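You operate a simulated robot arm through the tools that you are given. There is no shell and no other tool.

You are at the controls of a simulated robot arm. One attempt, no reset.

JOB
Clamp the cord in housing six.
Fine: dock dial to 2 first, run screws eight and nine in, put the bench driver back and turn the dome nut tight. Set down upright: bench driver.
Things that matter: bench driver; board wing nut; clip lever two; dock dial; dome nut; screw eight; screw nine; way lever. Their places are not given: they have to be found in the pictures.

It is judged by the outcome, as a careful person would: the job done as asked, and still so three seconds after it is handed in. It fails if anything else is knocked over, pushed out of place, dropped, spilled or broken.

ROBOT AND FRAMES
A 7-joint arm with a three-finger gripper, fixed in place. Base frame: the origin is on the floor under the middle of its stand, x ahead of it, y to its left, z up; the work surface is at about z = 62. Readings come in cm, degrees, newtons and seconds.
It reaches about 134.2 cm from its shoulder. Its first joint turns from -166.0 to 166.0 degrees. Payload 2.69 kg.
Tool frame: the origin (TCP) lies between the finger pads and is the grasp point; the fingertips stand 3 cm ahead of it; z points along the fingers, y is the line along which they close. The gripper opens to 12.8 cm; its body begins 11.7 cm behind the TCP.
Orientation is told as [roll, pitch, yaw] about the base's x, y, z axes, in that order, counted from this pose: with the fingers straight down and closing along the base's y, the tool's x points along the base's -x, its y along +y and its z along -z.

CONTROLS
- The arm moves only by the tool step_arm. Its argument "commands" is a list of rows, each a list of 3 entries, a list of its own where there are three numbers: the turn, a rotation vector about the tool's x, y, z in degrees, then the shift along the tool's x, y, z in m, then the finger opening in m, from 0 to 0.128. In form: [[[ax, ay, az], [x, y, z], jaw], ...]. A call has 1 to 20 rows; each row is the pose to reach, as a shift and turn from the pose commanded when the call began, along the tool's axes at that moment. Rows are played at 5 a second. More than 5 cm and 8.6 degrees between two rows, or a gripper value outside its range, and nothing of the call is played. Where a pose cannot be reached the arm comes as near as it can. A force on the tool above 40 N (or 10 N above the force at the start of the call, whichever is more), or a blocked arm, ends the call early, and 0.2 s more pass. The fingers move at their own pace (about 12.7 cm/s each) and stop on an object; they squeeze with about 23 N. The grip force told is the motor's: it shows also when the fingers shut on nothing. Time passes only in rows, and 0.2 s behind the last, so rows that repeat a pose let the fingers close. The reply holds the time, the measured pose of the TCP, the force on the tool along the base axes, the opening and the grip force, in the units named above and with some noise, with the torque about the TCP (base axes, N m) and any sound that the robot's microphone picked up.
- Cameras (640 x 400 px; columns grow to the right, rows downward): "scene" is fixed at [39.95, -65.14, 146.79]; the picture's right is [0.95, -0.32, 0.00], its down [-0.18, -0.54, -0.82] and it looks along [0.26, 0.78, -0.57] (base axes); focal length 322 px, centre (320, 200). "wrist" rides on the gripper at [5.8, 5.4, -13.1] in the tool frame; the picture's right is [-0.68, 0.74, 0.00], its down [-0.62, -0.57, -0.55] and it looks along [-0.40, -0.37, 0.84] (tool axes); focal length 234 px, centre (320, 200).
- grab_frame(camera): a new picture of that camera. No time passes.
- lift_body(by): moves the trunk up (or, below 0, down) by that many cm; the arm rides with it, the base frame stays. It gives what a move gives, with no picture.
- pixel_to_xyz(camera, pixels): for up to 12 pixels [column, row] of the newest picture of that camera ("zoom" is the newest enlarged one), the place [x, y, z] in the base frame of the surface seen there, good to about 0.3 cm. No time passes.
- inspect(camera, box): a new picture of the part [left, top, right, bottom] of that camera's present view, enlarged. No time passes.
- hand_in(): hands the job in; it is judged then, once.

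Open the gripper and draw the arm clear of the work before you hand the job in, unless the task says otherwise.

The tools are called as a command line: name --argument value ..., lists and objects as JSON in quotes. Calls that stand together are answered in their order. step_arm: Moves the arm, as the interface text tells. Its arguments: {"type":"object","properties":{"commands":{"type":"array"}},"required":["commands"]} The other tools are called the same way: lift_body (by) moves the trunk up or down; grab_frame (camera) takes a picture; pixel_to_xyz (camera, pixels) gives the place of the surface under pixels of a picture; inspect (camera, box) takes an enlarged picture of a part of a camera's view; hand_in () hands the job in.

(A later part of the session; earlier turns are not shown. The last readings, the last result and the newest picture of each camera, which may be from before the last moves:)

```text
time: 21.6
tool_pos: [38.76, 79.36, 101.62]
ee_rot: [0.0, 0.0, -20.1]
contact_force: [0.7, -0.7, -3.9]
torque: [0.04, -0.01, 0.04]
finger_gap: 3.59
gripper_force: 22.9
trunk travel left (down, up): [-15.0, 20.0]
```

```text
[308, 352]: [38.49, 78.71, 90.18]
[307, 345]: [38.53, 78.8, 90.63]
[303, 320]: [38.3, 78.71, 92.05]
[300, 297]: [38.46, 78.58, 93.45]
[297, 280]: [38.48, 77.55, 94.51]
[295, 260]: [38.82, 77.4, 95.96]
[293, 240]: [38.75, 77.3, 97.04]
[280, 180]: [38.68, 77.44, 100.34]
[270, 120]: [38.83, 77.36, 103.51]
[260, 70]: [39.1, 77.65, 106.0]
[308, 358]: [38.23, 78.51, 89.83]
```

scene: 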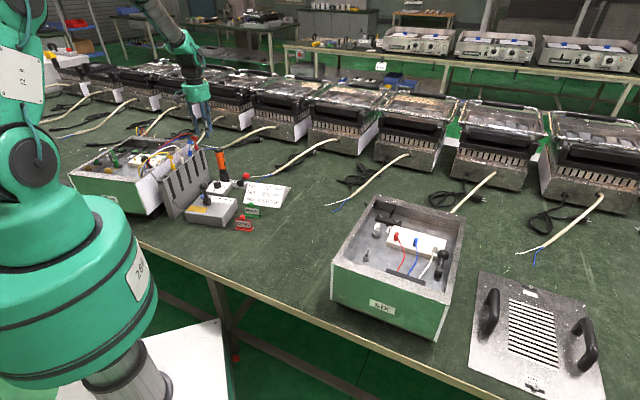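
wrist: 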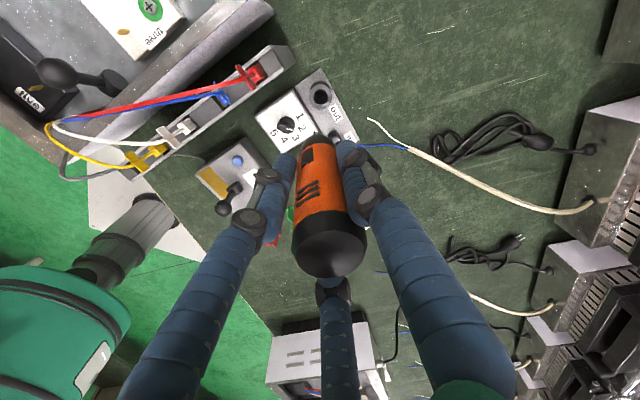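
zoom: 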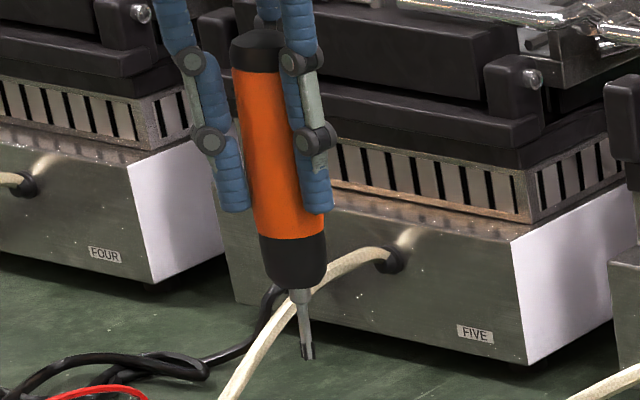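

The bit tip is 11.8 cm below the TCP, so over the housing the fingers stay above the rim (82.3). I carry the driver level at z≈101.6 to above screw eight (87.9, 11.2).

step_arm --commands '[[[0, 0, 0], [-0.0139, -0.0094, 0], 0.015], [[0, 0, 0], [-0.0418, -0.0283, 0], 0.015], [[0, 0, 0], [-0.0766, -0.0518, 0], 0.015], [[0, 0, 0], [-0.1148, -0.0777, 0], 0.015], [[0, 0, 0], [-0.1531, -0.1036, 0], 0.015], [[0, 0, 0], [-0.1914, -0.1295, 0], 0.015], [[0, 0, 0], [-0.2297, -0.1554, 0], 0.015], [[0, 0, 0], [-0.268, -0.1813, 0], 0.015], [[0, 0, 0], [-0.3062, -0.2072, 0], 0.015], [[0, 0, 0], [-0.3445, -0.2331, 0], 0.015], [[0, 0, 0], [-0.3828, -0.2591, 0], 0.015], [[0, 0, 0], [-0.4211, -0.285, 0], 0.015], [[0, 0, 0], [-0.4594, -0.3109, 0], 0.015], [[0, 0, 0], [-0.4976, -0.3368, 0], 0.015], [[0, 0, 0], [-0.5359, -0.3627, 0], 0.015], [[0, 0, 0], [-0.5742, -0.3886, 0], 0.015], [[0, 0, 0], [-0.6125, -0.4145, 0], 0.015], [[0, 0, 0], [-0.6473, -0.438, 0], 0.015], [[0, 0, 0], [-0.6751, -0.4569, 0], 0.015], [[0, 0, 0], [-0.696, -0.471, 0], 0.015]]'

grab_frame --camera "scene"

grab_frame --camera "wrist"

```text
time: 25.8
tool_pos: [88.4, 11.2, 101.55]
ee_rot: [-0.1, 0.2, -20.1]
contact_force: [-0.5, -0.3, -4.4]
torque: [-0.02, 0.02, 0.0]
finger_gap: 3.58
gripper_force: 22.9
trunk travel left (down, up): [-15.0, 20.0]
```

```text
taken
```

scene: 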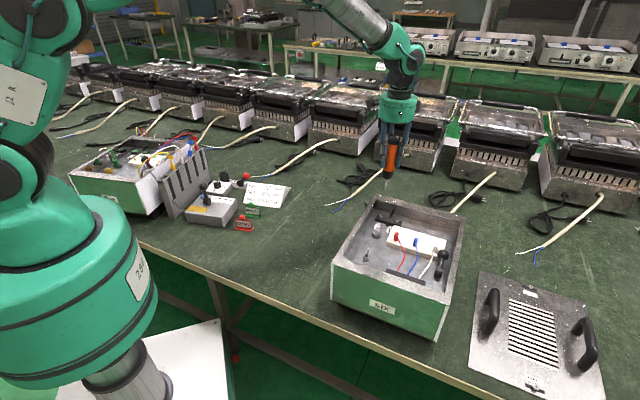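

```text
taken
```

wrist: 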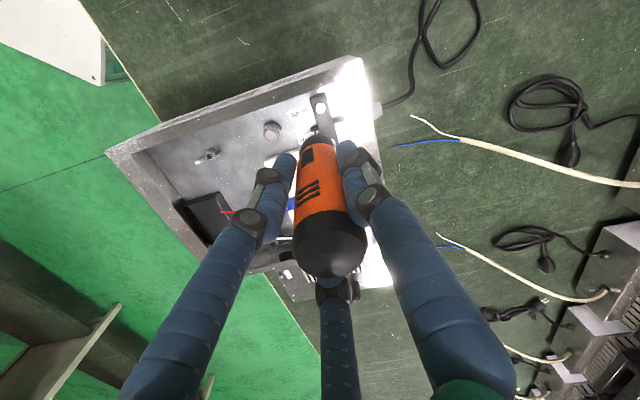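

The driver is over the corner of housing six. I zoom both cameras on the screws and the bit.

inspect --camera "wrist" --box '[250, 70, 390, 170]'

inspect --camera "scene" --box '[360, 130, 430, 250]'

```text
4.00 times, centred on (320, 120) of wrist
```

zoom: 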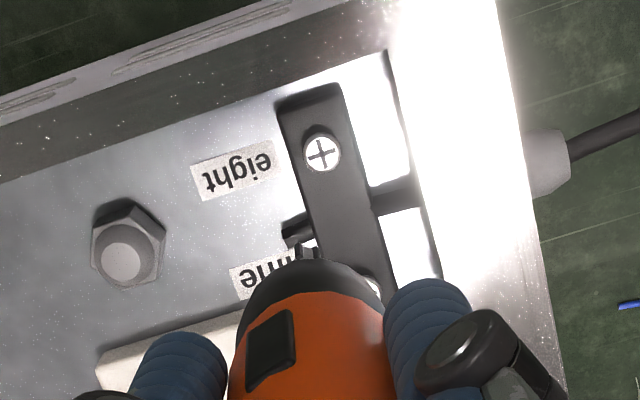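

```text
3.33 times, centred on (395, 190) of scene
```

zoom: 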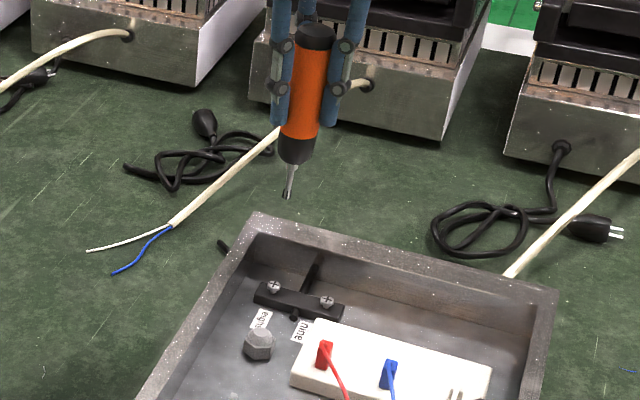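

I read the screw and bit positions from both views.

pixel_to_xyz --camera "zoom" --pixels '[[274, 287], [327, 301], [285, 196], [286, 190], [289, 178], [290, 165], [295, 150], [259, 340], [310, 50]]'

pixel_to_xyz --camera "wrist" --pixels '[[320.5, 108.2], [317.5, 107], [323.5, 109], [320, 105], [321, 111], [271, 132], [272, 127], [333, 141], [316, 134]]'

```text
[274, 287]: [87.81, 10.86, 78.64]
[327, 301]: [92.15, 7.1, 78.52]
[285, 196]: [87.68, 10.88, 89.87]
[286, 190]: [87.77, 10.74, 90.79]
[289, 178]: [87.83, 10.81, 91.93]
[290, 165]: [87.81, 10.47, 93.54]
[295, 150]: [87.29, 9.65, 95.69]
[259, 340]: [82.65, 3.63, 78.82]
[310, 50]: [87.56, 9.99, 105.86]
```

```text
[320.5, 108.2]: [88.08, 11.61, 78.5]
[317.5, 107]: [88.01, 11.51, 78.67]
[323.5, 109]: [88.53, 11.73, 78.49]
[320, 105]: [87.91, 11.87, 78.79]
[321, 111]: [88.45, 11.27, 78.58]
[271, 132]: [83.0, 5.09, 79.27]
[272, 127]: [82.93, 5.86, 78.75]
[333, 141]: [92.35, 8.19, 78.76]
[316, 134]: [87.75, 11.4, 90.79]
```

The bit tip is about 0.2–0.4 cm short of screw eight's centre. I shift (+0.2,+0.15) and descend until the tip is ~1.3 cm above the head, then look again.

step_arm --commands '[[[0, 0, 0], [-0.0014, 0.0021, 0.02], 0.015], [[0, 0, 0], [-0.0014, 0.0021, 0.045], 0.015], [[0, 0, 0], [-0.0014, 0.0021, 0.07], 0.015], [[0, 0, 0], [-0.0014, 0.0021, 0.09], 0.015], [[0, 0, 0], [-0.0014, 0.0021, 0.097], 0.015], [[0, 0, 0], [-0.0014, 0.0021, 0.097], 0.015]]'

inspect --camera "wrist" --box '[270, 80, 370, 160]'

inspect --camera "scene" --box '[370, 185, 420, 235]'

```text
time: 27.2
tool_pos: [88.45, 11.52, 91.92]
ee_rot: [0.0, 0.0, -20.1]
contact_force: [-0.1, 0.2, -4.3]
torque: [0.01, 0.03, -0.03]
finger_gap: 3.59
gripper_force: 22.9
trunk travel left (down, up): [-15.0, 20.0]
```

```text
5.00 times, centred on (320, 120) of wrist
```

zoom: 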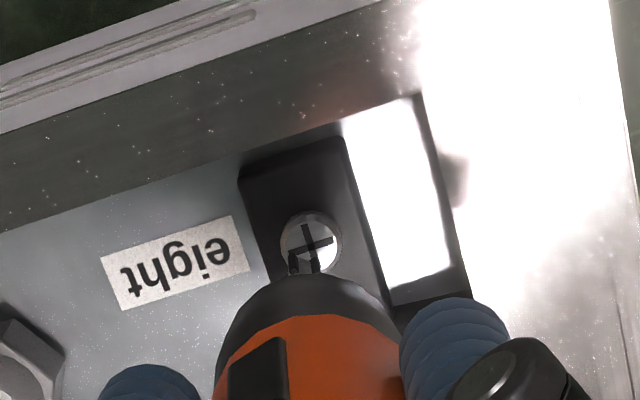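

```text
8.00 times, centred on (395, 210) of scene
```

zoom: 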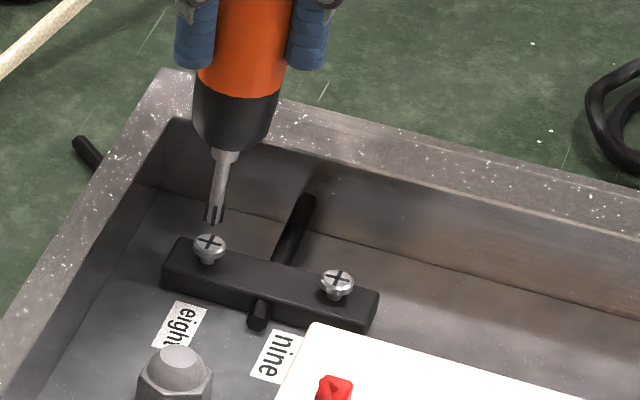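

The bit tip seems just about over screw eight. I measure tip and screw in both zooms at finer scale.

inspect --camera "wrist" --box '[300, 110, 340, 140]'

inspect --camera "scene" --box '[370, 195, 395, 220]'

```text
13.33 times, centred on (320, 125) of wrist
```

zoom: 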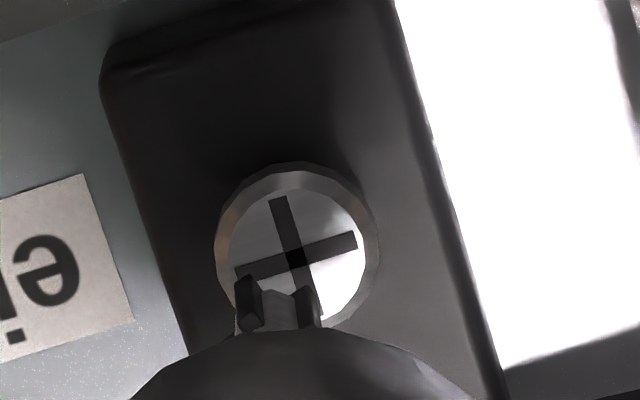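

```text
16.00 times, centred on (382, 208) of scene
```

zoom: 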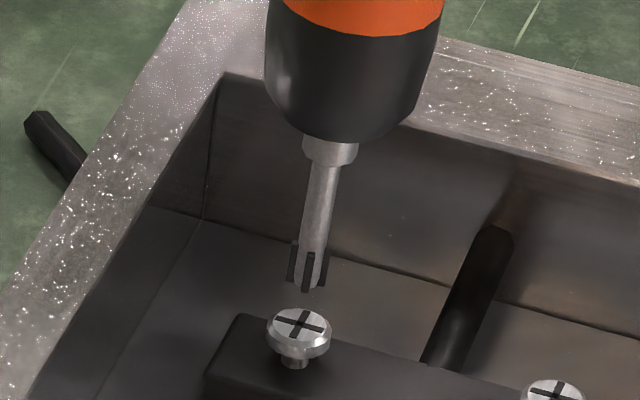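

The tip is ~1.1 cm above the head and about 0.1–0.15 cm off in +x/+y. I shift (+0.10,+0.13), go 0.7 cm down and look again.

step_arm --commands '[[[0, 0, 0], [-0.0005, 0.0016, 0.003], 0.015], [[0, 0, 0], [-0.0005, 0.0016, 0.007], 0.015], [[0, 0, 0], [-0.0005, 0.0016, 0.007], 0.015]]'

inspect --camera "wrist" --box '[300, 110, 340, 140]'

inspect --camera "scene" --box '[370, 200, 390, 220]'

```text
time: 28.0
tool_pos: [88.52, 11.65, 91.07]
ee_rot: [0.0, 0.0, -20.1]
contact_force: [0.1, -0.5, -4.9]
torque: [-0.03, 0.02, -0.04]
finger_gap: 3.57
gripper_force: 23.0
trunk travel left (down, up): [-15.0, 20.0]
```

```text
13.33 times, centred on (320, 125) of wrist
```

zoom: 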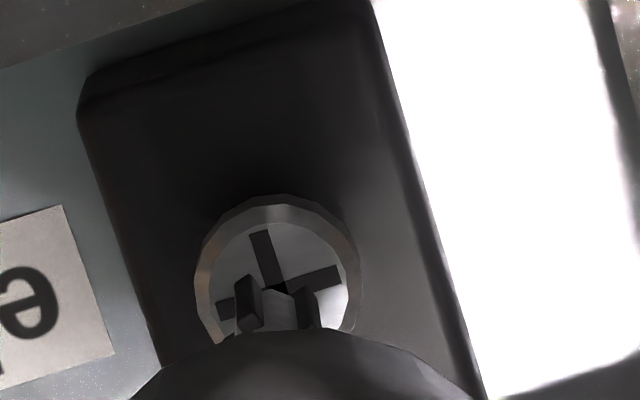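

```text
16.00 times, centred on (380, 210) of scene
```

zoom: 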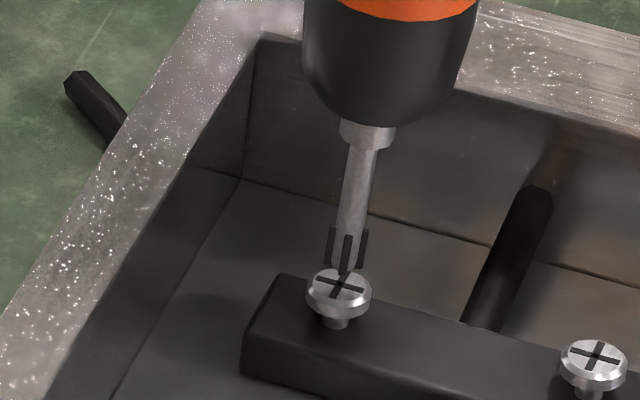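

Now the tip is nearly centred over the cross (wrist tip ≈(278,297), cross ≈(281,285)) with ~0.55 cm gap. I lower gently in small steps to touch, watching force and sound.

step_arm --commands '[[[0, 0, 0], [0, 0.0003, 0.002], 0.015], [[0, 0, 0], [0, 0.0003, 0.0035], 0.015], [[0, 0, 0], [0, 0.0003, 0.0045], 0.015], [[0, 0, 0], [0, 0.0003, 0.005], 0.015], [[0, 0, 0], [0, 0.0003, 0.005], 0.015]]'

inspect --camera "wrist" --box '[300, 110, 340, 140]'

inspect --camera "scene" --box '[370, 200, 390, 220]'

```text
time: 29.2
tool_pos: [88.57, 11.62, 90.78]
ee_rot: [0.1, -0.1, -20.1]
contact_force: [-0.4, 0.3, -3.9]
torque: [-0.02, -0.02, -0.02]
finger_gap: 3.6
gripper_force: 22.9
trunk travel left (down, up): [-15.0, 20.0]
```

```text
13.33 times, centred on (320, 125) of wrist
```

zoom: 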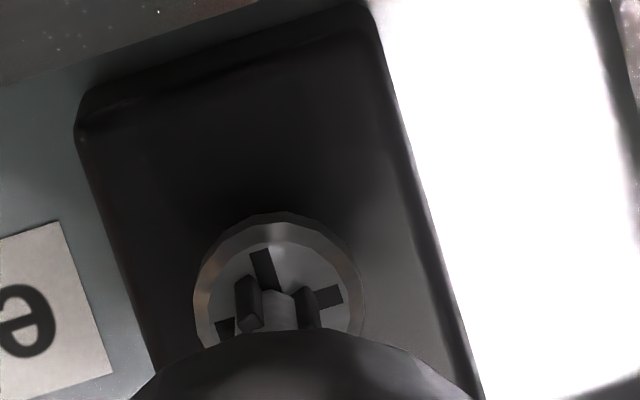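

```text
16.00 times, centred on (380, 210) of scene
```

zoom: 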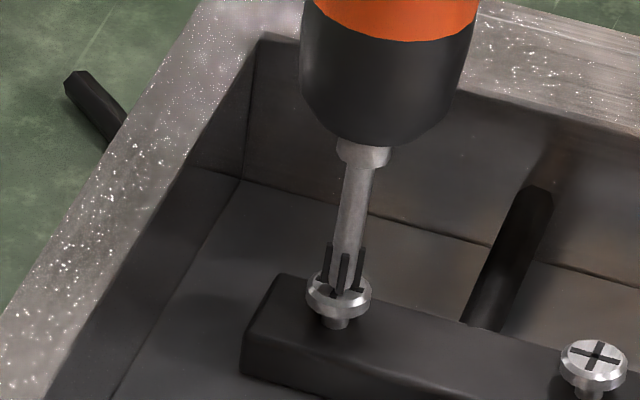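

Alignment is within ~0.1 cm and the tip is just at the head. I press down a little further in 1 mm steps.

step_arm --commands '[[[0, 0, 0], [0, 0.0002, 0.001], 0.015], [[0, 0, 0], [0, 0.0002, 0.002], 0.015], [[0, 0, 0], [0, 0.0002, 0.003], 0.015], [[0, 0, 0], [0, 0.0002, 0.004], 0.015], [[0, 0, 0], [0, 0.0002, 0.004], 0.015]]'

inspect --camera "scene" --box '[370, 200, 390, 220]'

inspect --camera "wrist" --box '[300, 110, 340, 140]'

```text
time: 30.4
tool_pos: [88.58, 11.63, 90.32]
ee_rot: [0.0, 0.0, -20.0]
contact_force: [0.9, -0.9, -0.8]
torque: [-0.03, -0.15, 0.0]
finger_gap: 3.57
gripper_force: 23.5
trunk travel left (down, up): [-15.0, 20.0]
```

```text
16.00 times, centred on (380, 210) of scene
```

zoom: 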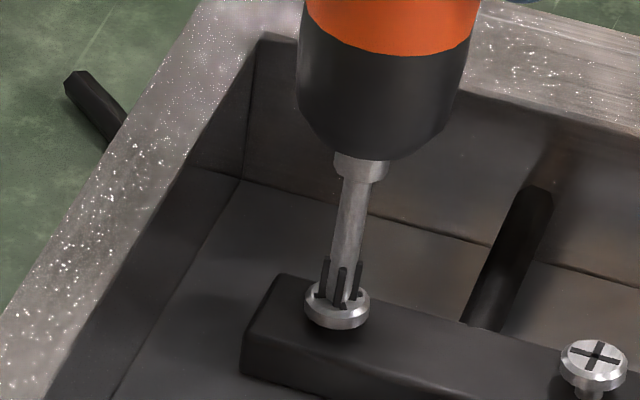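

```text
13.33 times, centred on (320, 125) of wrist
```

zoom: 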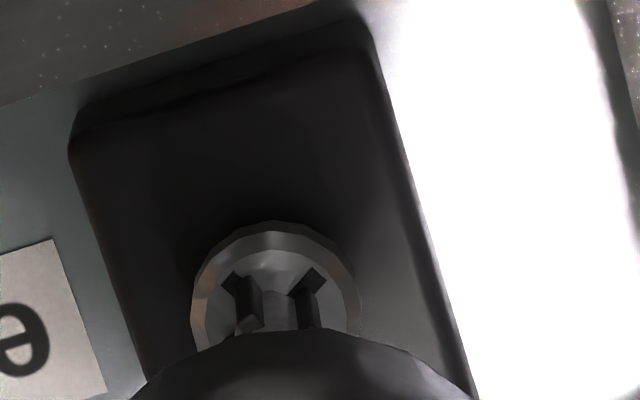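

The screw is turning in: the cross has rotated to the bit and the head dropped (~0.4 cm). I keep following it down gently.

step_arm --commands '[[[0, 0, 0], [0, 0, 0.0005], 0.015], [[0, 0, 0], [0, 0, 0.001], 0.015], [[0, 0, 0], [0, 0, 0.0015], 0.015], [[0, 0, 0], [0, 0, 0.002], 0.015], [[0, 0, 0], [0, 0, 0.002], 0.015], [[0, 0, 0], [0, 0, 0.002], 0.015]]'

inspect --camera "scene" --box '[370, 200, 390, 220]'

```text
time: 31.8
tool_pos: [88.62, 11.77, 90.02]
ee_rot: [0.0, 0.1, -20.1]
contact_force: [0.0, -0.1, -3.7]
torque: [0.01, 0.03, 0.02]
finger_gap: 3.55
gripper_force: 22.7
trunk travel left (down, up): [-15.0, 20.0]
```

```text
16.00 times, centred on (380, 210) of scene
```

zoom: 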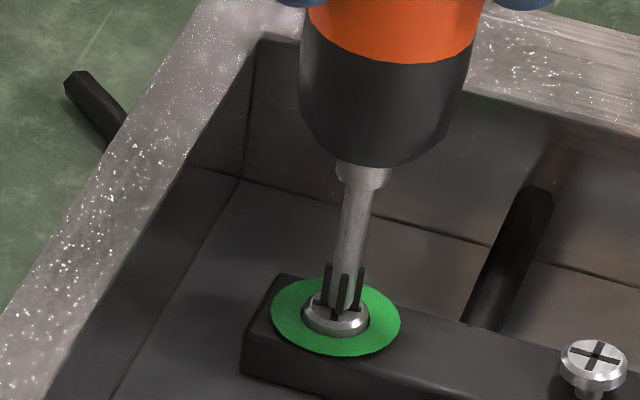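

A green ring appeared around screw eight: it is seated. I lift 3 cm and move to above screw nine (offset +4.22, −3.77).

step_arm --commands '[[[0, 0, 0], [0, 0, -0.01], 0.015], [[0, 0, 0], [0, 0, -0.025], 0.015], [[0, 0, 0], [0, 0, -0.03], 0.015], [[0, 0, 0], [-0.0175, -0.007, -0.03], 0.015], [[0, 0, 0], [-0.035, -0.014, -0.03], 0.015], [[0, 0, 0], [-0.0526, -0.0209, -0.03], 0.015], [[0, 0, 0], [-0.0526, -0.0209, -0.022], 0.015], [[0, 0, 0], [-0.0526, -0.0209, -0.022], 0.015]]'

inspect --camera "wrist" --box '[300, 110, 340, 140]'

inspect --camera "scene" --box '[380, 200, 404, 224]'

```text
time: 33.6
tool_pos: [92.77, 7.68, 92.4]
ee_rot: [0.0, 0.1, -20.1]
contact_force: [1.3, -0.1, -3.8]
torque: [0.01, 0.04, 0.01]
finger_gap: 3.55
gripper_force: 23.2
trunk travel left (down, up): [-15.0, 20.0]
```

```text
13.33 times, centred on (320, 125) of wrist
```

zoom: 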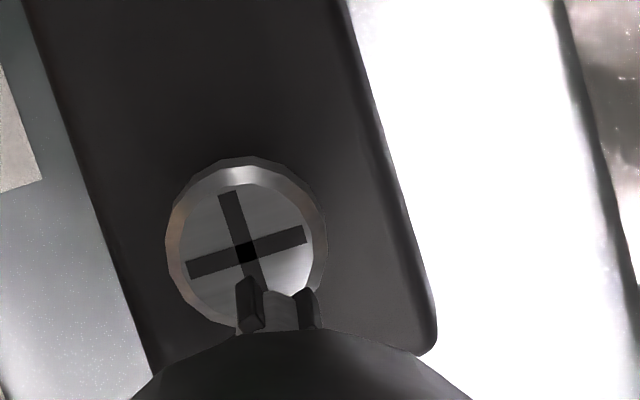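

```text
16.00 times, centred on (392, 212) of scene
```

zoom: 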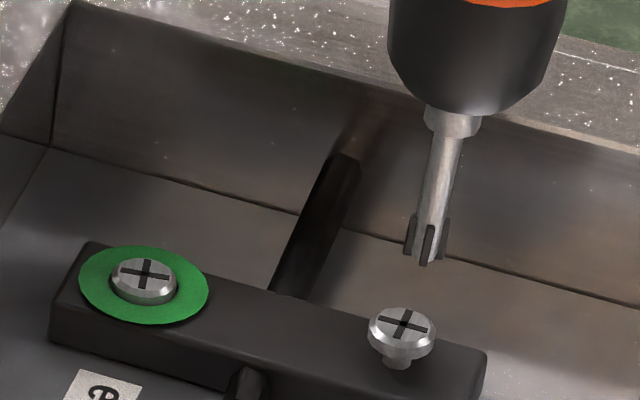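

Screw eight shows a seated green ring. For screw nine the bit needs about (−0.25, −0.06) cm; I correct and lower 1.1 cm.

step_arm --commands '[[[0, 0, 0], [0.0021, -0.0014, 0.003], 0.015], [[0, 0, 0], [0.0021, -0.0014, 0.007], 0.015], [[0, 0, 0], [0.0021, -0.0014, 0.011], 0.015], [[0, 0, 0], [0.0021, -0.0014, 0.011], 0.015]]'

inspect --camera "wrist" --box '[300, 110, 340, 140]'

inspect --camera "scene" --box '[380, 200, 404, 224]'

```text
time: 34.6
tool_pos: [92.6, 7.78, 91.24]
ee_rot: [0.0, 0.1, -20.2]
contact_force: [-0.8, 0.5, -4.3]
torque: [-0.03, 0.0, -0.03]
finger_gap: 3.56
gripper_force: 22.9
trunk travel left (down, up): [-15.0, 20.0]
```

```text
13.33 times, centred on (320, 125) of wrist
```

zoom: 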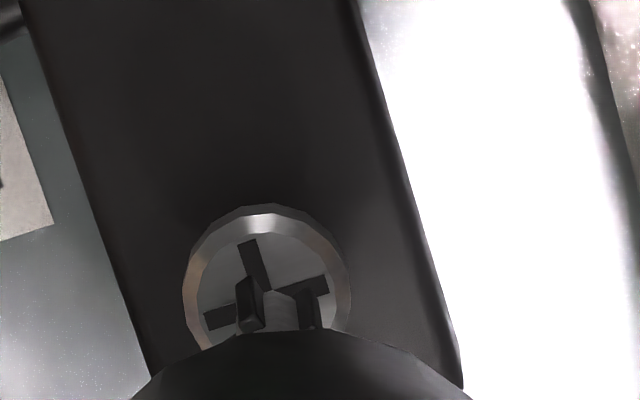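

```text
16.00 times, centred on (392, 212) of scene
```

zoom: 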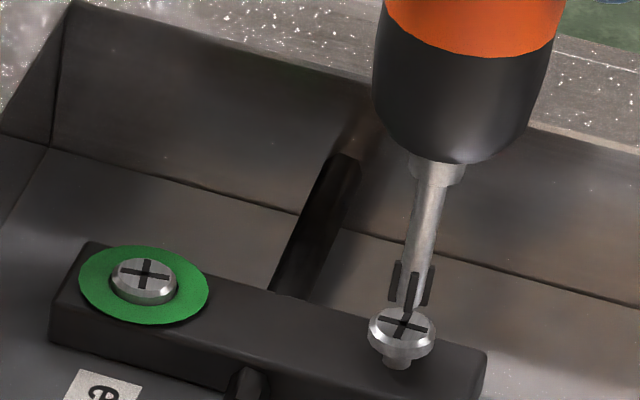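

Nearly aligned (gap ~0.5 cm). A small correction (−0.05, −0.05) and I lower until touching.

step_arm --commands '[[[0, 0, 0], [0.0003, -0.0006, 0.002], 0.015], [[0, 0, 0], [0.0003, -0.0006, 0.0035], 0.015], [[0, 0, 0], [0.0003, -0.0006, 0.0045], 0.015], [[0, 0, 0], [0.0003, -0.0006, 0.0045], 0.015]]'

inspect --camera "wrist" --box '[300, 110, 340, 140]'

inspect --camera "scene" --box '[380, 200, 404, 224]'

```text
time: 35.6
tool_pos: [92.38, 7.81, 90.65]
ee_rot: [0.0, 0.0, -20.1]
contact_force: [-0.2, -0.4, -3.6]
torque: [0.0, -0.06, -0.01]
finger_gap: 3.59
gripper_force: 22.9
trunk travel left (down, up): [-15.0, 20.0]
```

```text
13.33 times, centred on (320, 125) of wrist
```

zoom: 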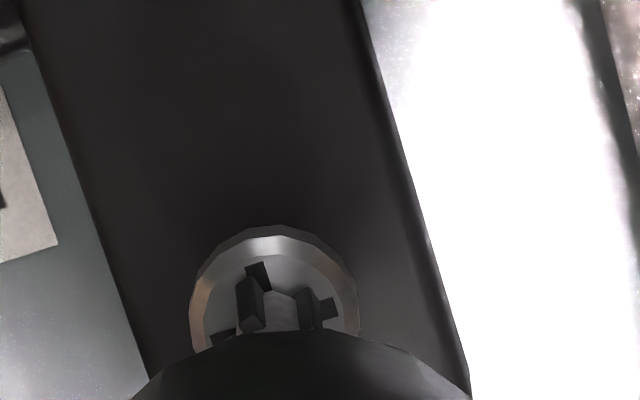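

```text
16.00 times, centred on (392, 212) of scene
```

zoom: 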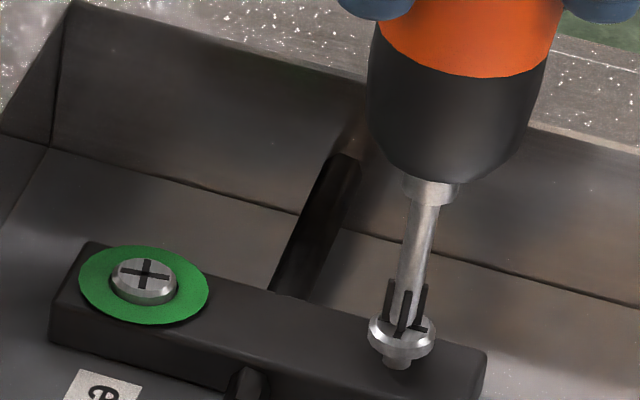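

Tip is at the head now, within ~0.1–0.15 cm. I nudge (−0.03, −0.07) and press down in 1 mm steps.

step_arm --commands '[[[0, 0, 0], [0, -0.0008, 0.0005], 0.015], [[0, 0, 0], [0, -0.0008, 0.0015], 0.015], [[0, 0, 0], [0, -0.0008, 0.0025], 0.015], [[0, 0, 0], [0, -0.0008, 0.0035], 0.015], [[0, 0, 0], [0, -0.0008, 0.004], 0.015], [[0, 0, 0], [0, -0.0008, 0.0045], 0.015]]'

inspect --camera "scene" --box '[380, 200, 404, 224]'

inspect --camera "wrist" --box '[300, 110, 340, 140]'

```text
time: 37.0
tool_pos: [92.44, 7.78, 90.35]
ee_rot: [0.1, 0.0, -20.1]
contact_force: [1.4, 1.9, 1.3]
torque: [0.2, -0.08, 0.02]
finger_gap: 3.57
gripper_force: 22.9
trunk travel left (down, up): [-15.0, 20.0]
```

```text
16.00 times, centred on (392, 212) of scene
```

zoom: 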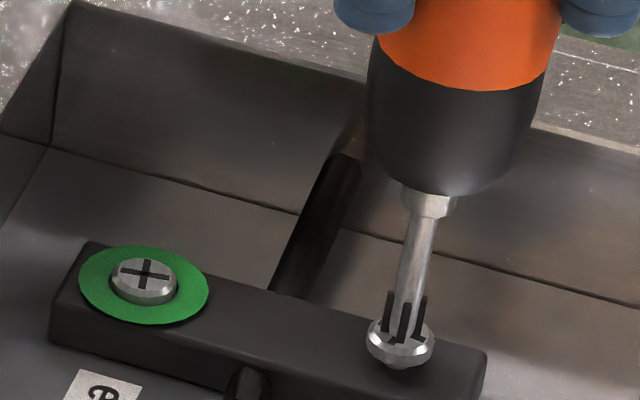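

```text
13.33 times, centred on (320, 125) of wrist
```

zoom: 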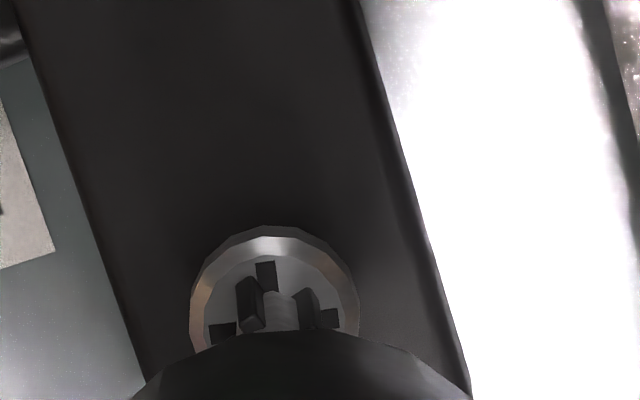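

Screw nine has begun to turn (force ~5.5 N on it). I keep following it down.

step_arm --commands '[[[0, 0, 0], [0, 0, 0.0005], 0.015], [[0, 0, 0], [0, 0, 0.001], 0.015], [[0, 0, 0], [0, 0, 0.0015], 0.015], [[0, 0, 0], [0, 0, 0.002], 0.015], [[0, 0, 0], [0, 0, 0.0025], 0.015], [[0, 0, 0], [0, 0, 0.0025], 0.015]]'

inspect --camera "scene" --box '[380, 200, 404, 224]'

```text
time: 38.4
tool_pos: [92.32, 7.69, 89.96]
ee_rot: [0.0, 0.0, -20.1]
contact_force: [-0.3, -0.5, -2.7]
torque: [-0.02, 0.1, 0.02]
finger_gap: 3.55
gripper_force: 23.2
trunk travel left (down, up): [-15.0, 20.0]
```

```text
16.00 times, centred on (392, 212) of scene
```

zoom: 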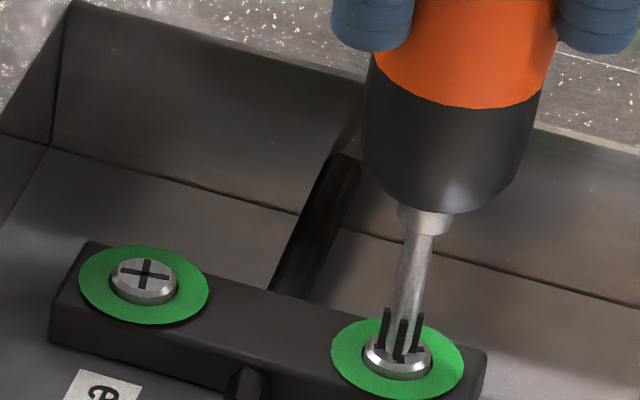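

Both screws now have green rings. I lift straight up 12 cm and carry the driver back toward the dock.

step_arm --commands '[[[0, 0, 0], [0, 0, -0.01], 0.015], [[0, 0, 0], [0, 0, -0.04], 0.015], [[0, 0, 0], [0, 0, -0.08], 0.015], [[0, 0, 0], [0, 0, -0.12], 0.015], [[0, 0, 0], [0.0224, 0.0147, -0.12], 0.015], [[0, 0, 0], [0.0561, 0.0367, -0.12], 0.015], [[0, 0, 0], [0.0935, 0.0612, -0.12], 0.015], [[0, 0, 0], [0.1309, 0.0857, -0.12], 0.015], [[0, 0, 0], [0.1683, 0.1102, -0.12], 0.015], [[0, 0, 0], [0.2057, 0.1346, -0.12], 0.015], [[0, 0, 0], [0.2431, 0.1591, -0.12], 0.015], [[0, 0, 0], [0.2805, 0.1836, -0.12], 0.015], [[0, 0, 0], [0.3179, 0.2081, -0.12], 0.015], [[0, 0, 0], [0.3553, 0.2326, -0.12], 0.015], [[0, 0, 0], [0.3927, 0.257, -0.12], 0.015], [[0, 0, 0], [0.4301, 0.2815, -0.12], 0.015], [[0, 0, 0], [0.4675, 0.306, -0.12], 0.015], [[0, 0, 0], [0.5012, 0.328, -0.12], 0.015], [[0, 0, 0], [0.5236, 0.3427, -0.12], 0.015], [[0, 0, 0], [0.5386, 0.3525, -0.12], 0.015]]'

grab_frame --camera "scene"

```text
time: 42.6
tool_pos: [53.9, 59.27, 101.96]
ee_rot: [0.0, 0.0, -20.0]
contact_force: [-0.2, 0.6, -4.8]
torque: [-0.04, 0.02, -0.03]
finger_gap: 3.59
gripper_force: 23.1
trunk travel left (down, up): [-15.0, 20.0]
```

```text
taken
```

scene: 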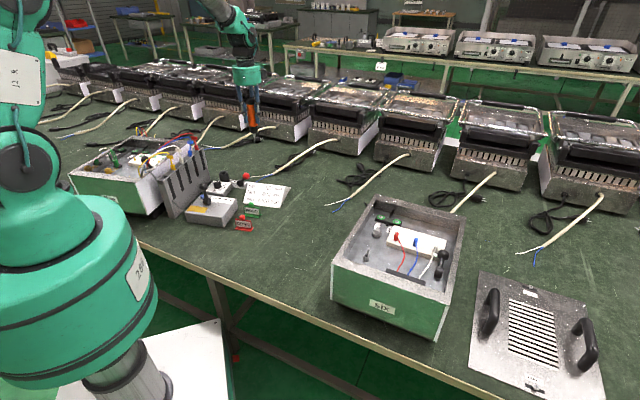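

I finish the travel to above the holster axis.

step_arm --commands '[[[0, 0, 0], [0.02, 0.013, 0], 0.015], [[0, 0, 0], [0.055, 0.036, 0], 0.015], [[0, 0, 0], [0.095, 0.0625, 0], 0.015], [[0, 0, 0], [0.13, 0.0855, 0], 0.015], [[0, 0, 0], [0.165, 0.1085, 0], 0.015], [[0, 0, 0], [0.195, 0.128, 0], 0.015], [[0, 0, 0], [0.2095, 0.1378, 0], 0.015], [[0, 0, 0], [0.2095, 0.1378, 0], 0.015], [[0, 0, 0], [0.2095, 0.1378, 0], 0.015]]'

grab_frame --camera "wrist"

inspect --camera "scene" --box '[190, 80, 260, 190]'

```text
time: 44.6
tool_pos: [39.03, 79.56, 101.96]
ee_rot: [0.0, -0.1, -20.2]
contact_force: [0.5, 0.3, -4.1]
torque: [-0.03, 0.02, 0.01]
finger_gap: 3.55
gripper_force: 22.9
trunk travel left (down, up): [-15.0, 20.0]
```

```text
taken
```

wrist: 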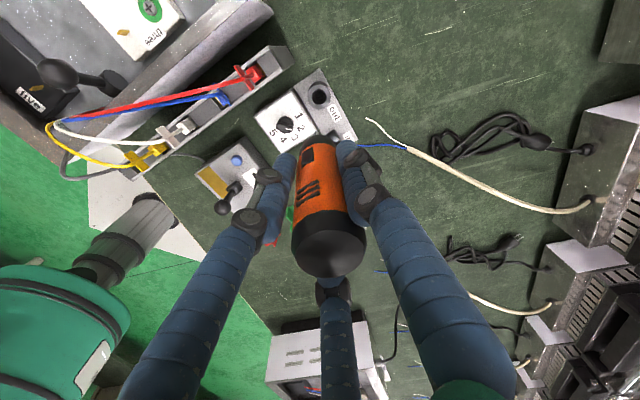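

```text
3.64 times, centred on (225, 135) of scene
```

zoom: 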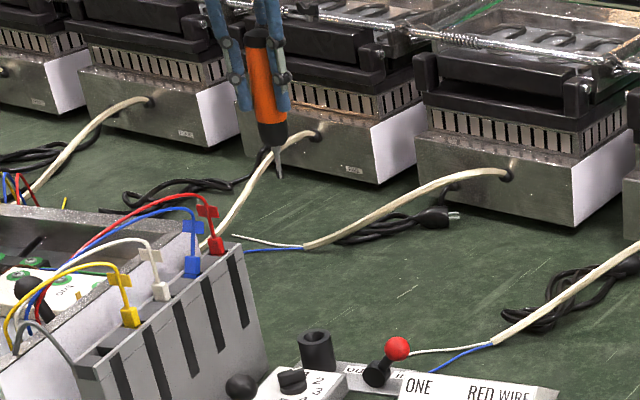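

The dock is unchanged. I descend until the tip is ~1.5 cm above the holster and check alignment.

step_arm --commands '[[[0, 0, 0], [0, 0, 0.03], 0.015], [[0, 0, 0], [0, 0, 0.07], 0.015], [[0, 0, 0], [0, 0, 0.11], 0.015], [[0, 0, 0], [0, 0, 0.15], 0.015], [[0, 0, 0], [0, 0, 0.185], 0.015], [[0, 0, 0], [0, 0, 0.205], 0.015], [[0, 0, 0], [0, 0, 0.205], 0.015]]'

inspect --camera "wrist" --box '[290, 90, 350, 150]'

inspect --camera "scene" --box '[210, 145, 240, 185]'

```text
time: 46.2
tool_pos: [38.96, 79.65, 81.37]
ee_rot: [0.0, 0.0, -20.1]
contact_force: [0.5, 0.6, -4.6]
torque: [-0.03, 0.01, 0.0]
finger_gap: 3.59
gripper_force: 22.9
trunk travel left (down, up): [-15.0, 20.0]
```

```text
6.67 times, centred on (320, 120) of wrist
```

zoom: 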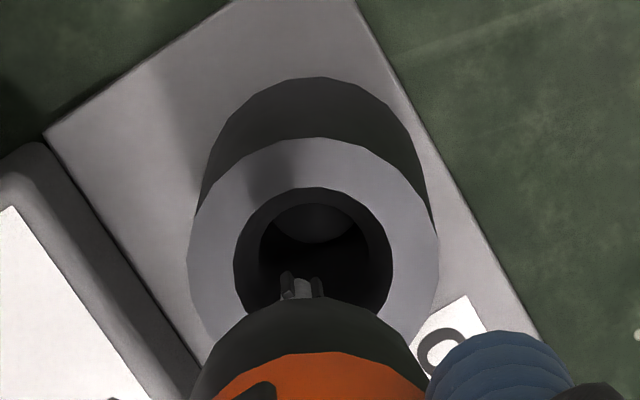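

```text
10.00 times, centred on (225, 165) of scene
```

zoom: 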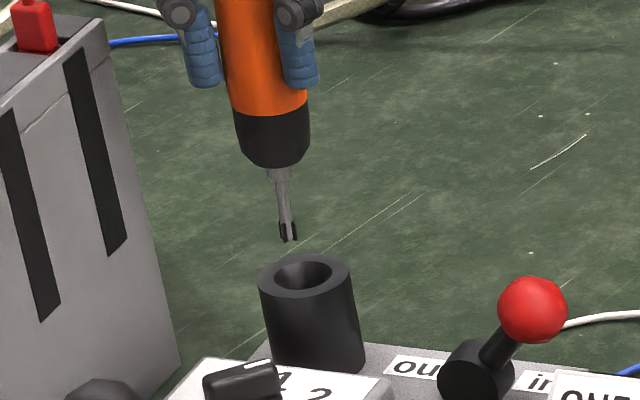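

The tip needs a small correction, and the driver seems to lean ~2–3° (tip toward −x) in my grip. I measure the holster ring precisely in the wrist view.

grab_frame --camera "wrist"

pixel_to_xyz --camera "wrist" --pixels '[[303.8, 129], [334.2, 129], [319.1, 114.5], [307, 120], [331, 120], [305, 136], [335, 136], [317.5, 133]]'

pixel_to_xyz --camera "zoom" --pixels '[[266, 276], [341, 270], [300, 257], [306, 293], [288, 236], [286, 215], [280, 180], [273, 140], [268, 110], [262, 60], [262, 20]]'

```text
taken
```

wrist: 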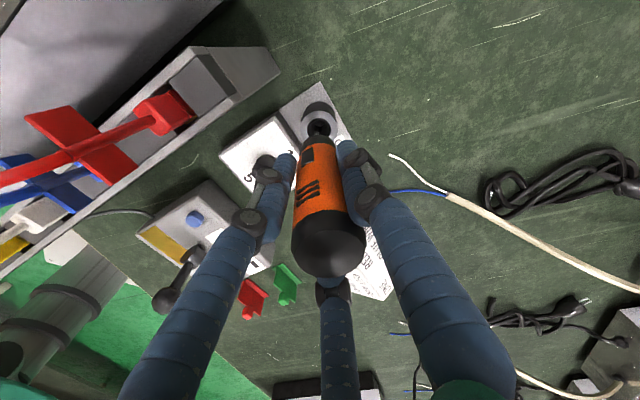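

```text
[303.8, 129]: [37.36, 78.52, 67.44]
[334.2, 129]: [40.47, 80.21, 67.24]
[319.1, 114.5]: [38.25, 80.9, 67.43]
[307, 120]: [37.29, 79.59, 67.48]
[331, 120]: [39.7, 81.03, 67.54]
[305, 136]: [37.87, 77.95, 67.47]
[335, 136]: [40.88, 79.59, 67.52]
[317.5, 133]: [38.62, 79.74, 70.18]
```

```text
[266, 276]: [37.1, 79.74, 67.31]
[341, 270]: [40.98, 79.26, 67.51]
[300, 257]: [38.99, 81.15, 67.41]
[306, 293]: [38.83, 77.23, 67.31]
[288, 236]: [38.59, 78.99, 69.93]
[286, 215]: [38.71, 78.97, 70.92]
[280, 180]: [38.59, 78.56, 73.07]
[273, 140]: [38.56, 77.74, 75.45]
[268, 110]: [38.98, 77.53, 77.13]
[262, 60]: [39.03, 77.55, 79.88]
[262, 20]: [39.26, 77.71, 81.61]
```

Holster centre (38.96, 79.35), rim z 67.4; the driver body leans ~2.5° with the tip at (38.67, 79.38). I rotate −2.5° about base y to make it upright and shift (−0.15, −0.05).

step_arm --commands '[[[-0.4, -1.2, 0], [0.0006, -0.0005, 0], 0.015], [[-0.855, -2.35, 0], [0.0012, -0.001, 0], 0.015], [[-0.855, -2.35, 0], [0.0012, -0.001, 0], 0.015]]'

inspect --camera "wrist" --box '[290, 90, 350, 150]'

inspect --camera "scene" --box '[210, 145, 240, 185]'

```text
time: 47.0
tool_pos: [38.8, 79.54, 81.47]
ee_rot: [0.7, -2.5, -20.2]
contact_force: [0.4, 0.3, -5.5]
torque: [-0.01, 0.0, -0.02]
finger_gap: 3.59
gripper_force: 22.7
trunk travel left (down, up): [-15.0, 20.0]
```

```text
6.67 times, centred on (320, 120) of wrist
```

zoom: 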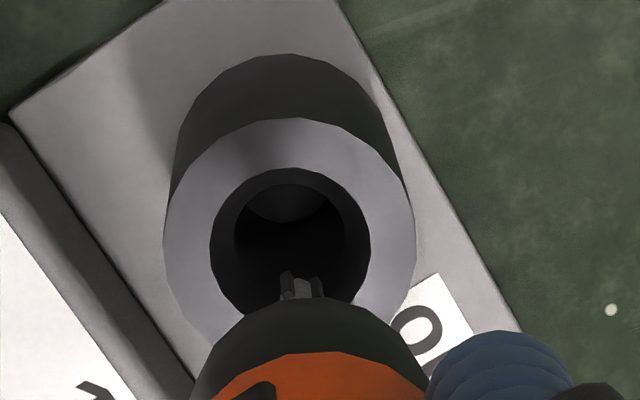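

```text
10.00 times, centred on (225, 165) of scene
```

zoom: 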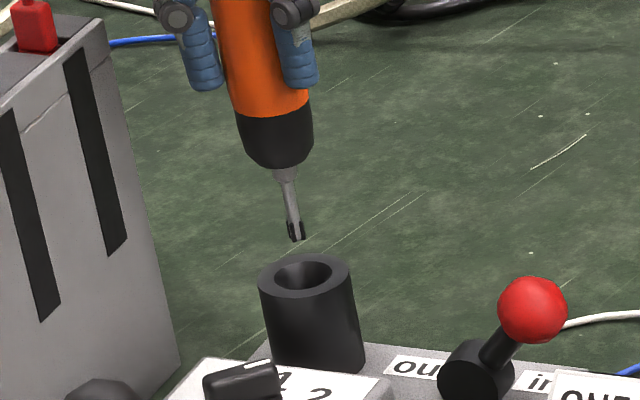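

The driver is now nearly upright and the tip lies over the hole. I descend vertically in small steps, watching the force.

step_arm --commands '[[[0, 0, 0], [0.0009, -0.0003, 0.01], 0.015], [[0, 0, 0], [0.0013, -0.0005, 0.02], 0.015], [[0, 0, 0], [0.0017, -0.0006, 0.03], 0.015], [[0, 0, 0], [0.0021, -0.0008, 0.04], 0.015], [[0, 0, 0], [0.0026, -0.0009, 0.05], 0.015], [[0, 0, 0], [0.0026, -0.0009, 0.05], 0.015]]'

inspect --camera "wrist" --box '[290, 90, 350, 150]'

inspect --camera "scene" --box '[210, 145, 240, 185]'

```text
time: 48.4
tool_pos: [38.75, 79.45, 76.45]
ee_rot: [0.9, -2.3, -20.2]
contact_force: [0.3, -0.5, -4.5]
torque: [-0.04, 0.0, 0.0]
finger_gap: 3.56
gripper_force: 23.2
trunk travel left (down, up): [-15.0, 20.0]
```

```text
6.67 times, centred on (320, 120) of wrist
```

zoom: 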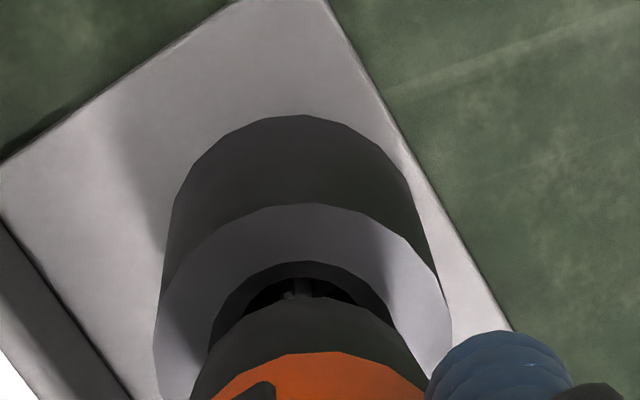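

```text
10.00 times, centred on (225, 165) of scene
```

zoom: 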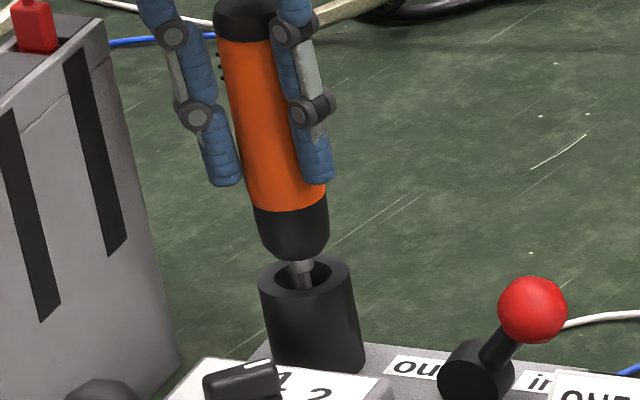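

The bit is in the hole and the nose is centred over the holster. I lower the remaining ~1.8 cm gently.

step_arm --commands '[[[0, 0, 0], [0.0002, 0, 0.005], 0.015], [[0, 0, 0], [0.0004, -0.0001, 0.01], 0.015], [[0, 0, 0], [0.0006, -0.0002, 0.014], 0.015], [[0, 0, 0], [0.0007, -0.0002, 0.016], 0.015], [[0, 0, 0], [0.0007, -0.0002, 0.0175], 0.015], [[0, 0, 0], [0.0007, -0.0002, 0.0175], 0.015]]'

inspect --camera "scene" --box '[210, 145, 240, 185]'

inspect --camera "wrist" --box '[290, 90, 350, 150]'

```text
time: 49.8
tool_pos: [38.77, 79.28, 74.7]
ee_rot: [0.8, -2.3, -20.1]
contact_force: [0.2, -0.2, -4.4]
torque: [0.01, -0.03, -0.03]
finger_gap: 3.55
gripper_force: 23.1
trunk travel left (down, up): [-15.0, 20.0]
```

```text
10.00 times, centred on (225, 165) of scene
```

zoom: 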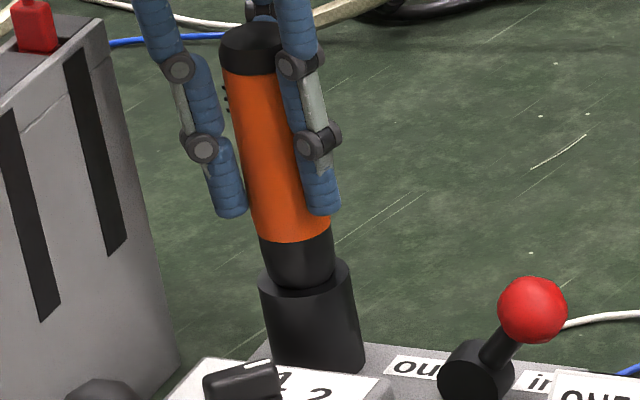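

```text
6.67 times, centred on (320, 120) of wrist
```

zoom: 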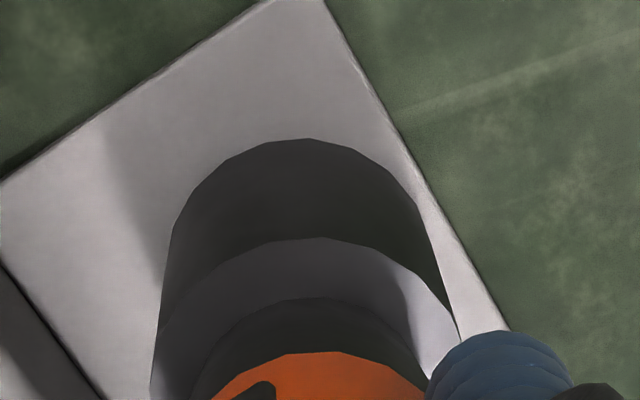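

The driver's cap is back at nearly the same picture place as at the start. I lower 0.5 mm at a time to find contact.

step_arm --commands '[[[0, 0, 0], [0, 0, 0.0005], 0.015], [[0, 0, 0], [0, 0, 0.001], 0.015], [[0, 0, 0], [0, 0, 0.0015], 0.015], [[0, 0, 0], [0, 0, 0.0015], 0.015]]'

```text
time: 50.8
tool_pos: [38.89, 79.49, 74.71]
ee_rot: [0.9, -2.4, -20.1]
contact_force: [-7.6, 0.7, 7.9]
torque: [0.02, 0.42, 0.02]
finger_gap: 3.56
gripper_force: 23.4
trunk travel left (down, up): [-15.0, 20.0]
```

Contact: the driver rests on the holster. I back off 0.05 cm, ease −x slightly, and open slowly.

step_arm --commands '[[[0, 0, 0], [0.0004, -0.0001, -0.0007], 0.015], [[0, 0, 0], [0.0004, -0.0001, -0.0007], 0.034], [[0, 0, 0], [0.0004, -0.0001, -0.0007], 0.037], [[0, 0, 0], [0.0004, -0.0001, -0.0007], 0.04], [[0, 0, 0], [0.0004, -0.0001, -0.0007], 0.045], [[0, 0, 0], [0.0004, -0.0001, -0.0007], 0.055], [[0, 0, 0], [0.0004, -0.0001, -0.0007], 0.07], [[0, 0, 0], [0.0004, -0.0001, -0.0007], 0.07]]'

inspect --camera "scene" --box '[210, 140, 250, 190]'

grab_frame --camera "wrist"

```text
time: 52.6
tool_pos: [38.84, 79.45, 74.63]
ee_rot: [0.8, -2.4, -20.0]
contact_force: [0.2, 1.1, -0.6]
torque: [0.02, -0.01, 0.0]
finger_gap: 6.98
gripper_force: 0.0
trunk travel left (down, up): [-15.0, 20.0]
```

```text
8.00 times, centred on (230, 165) of scene
```

zoom: 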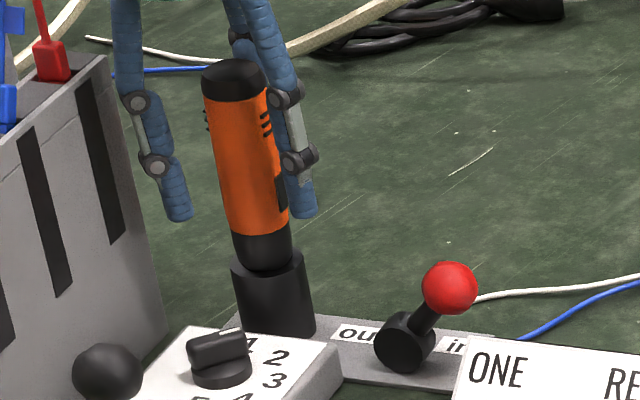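

```text
taken
```

wrist: 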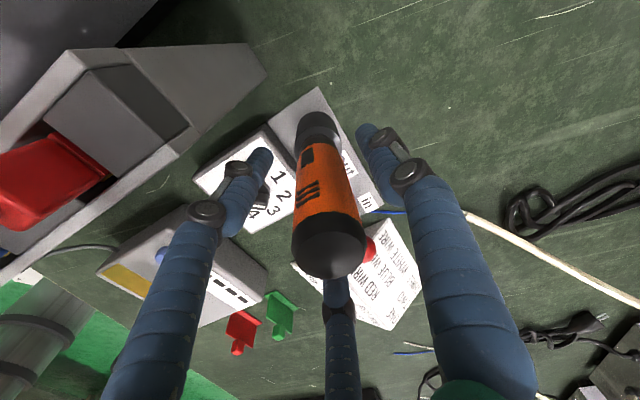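

The driver stands upright in its holster exactly as before. I rise vertically out of it and undo the small tilt.

step_arm --commands '[[[0, 0, 0], [-0.0008, 0.0003, -0.02], 0.07], [[0, 0, 0], [-0.0021, 0.0007, -0.05], 0.07], [[0, 0, 0], [-0.0037, 0.0013, -0.09], 0.075], [[0, 0, 0], [-0.0053, 0.0019, -0.13], 0.075], [[0.4, 1.2, 0], [-0.007, 0.0025, -0.17], 0.075], [[0.855, 2.35, 0], [-0.0086, 0.0031, -0.21], 0.075], [[0.855, 2.35, 0], [-0.0102, 0.0037, -0.25], 0.075], [[0.855, 2.35, 0], [-0.0111, 0.004, -0.27], 0.075], [[0.855, 2.35, 0], [-0.0111, 0.004, -0.27], 0.075]]'

grab_frame --camera "scene"

inspect --camera "scene" --box '[210, 140, 250, 190]'

```text
time: 54.6
tool_pos: [38.76, 79.43, 101.73]
ee_rot: [0.0, 0.0, -20.1]
contact_force: [-0.9, -0.6, 0.2]
torque: [0.02, -0.05, 0.0]
finger_gap: 7.5
gripper_force: 0.1
trunk travel left (down, up): [-15.0, 20.0]
```

```text
taken
```

scene: 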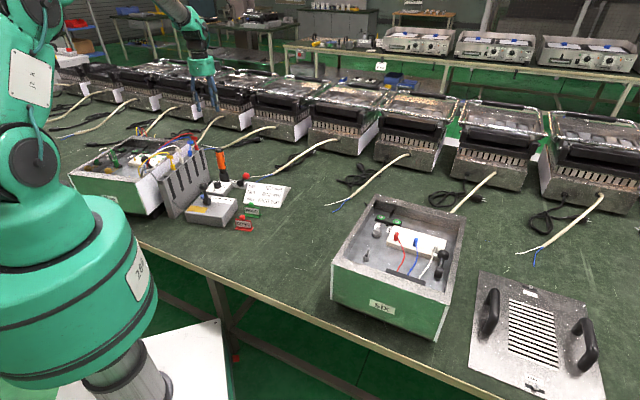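

```text
8.00 times, centred on (230, 165) of scene
```

zoom: 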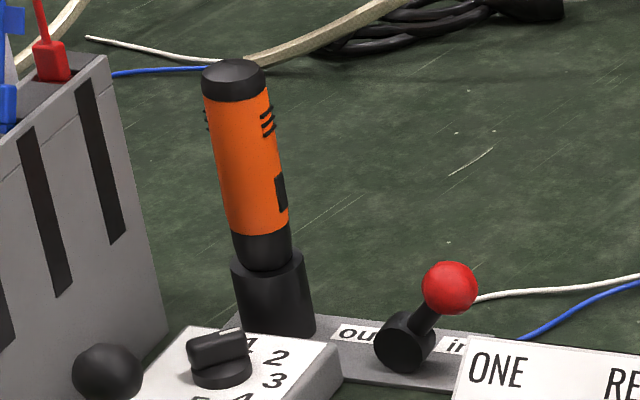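

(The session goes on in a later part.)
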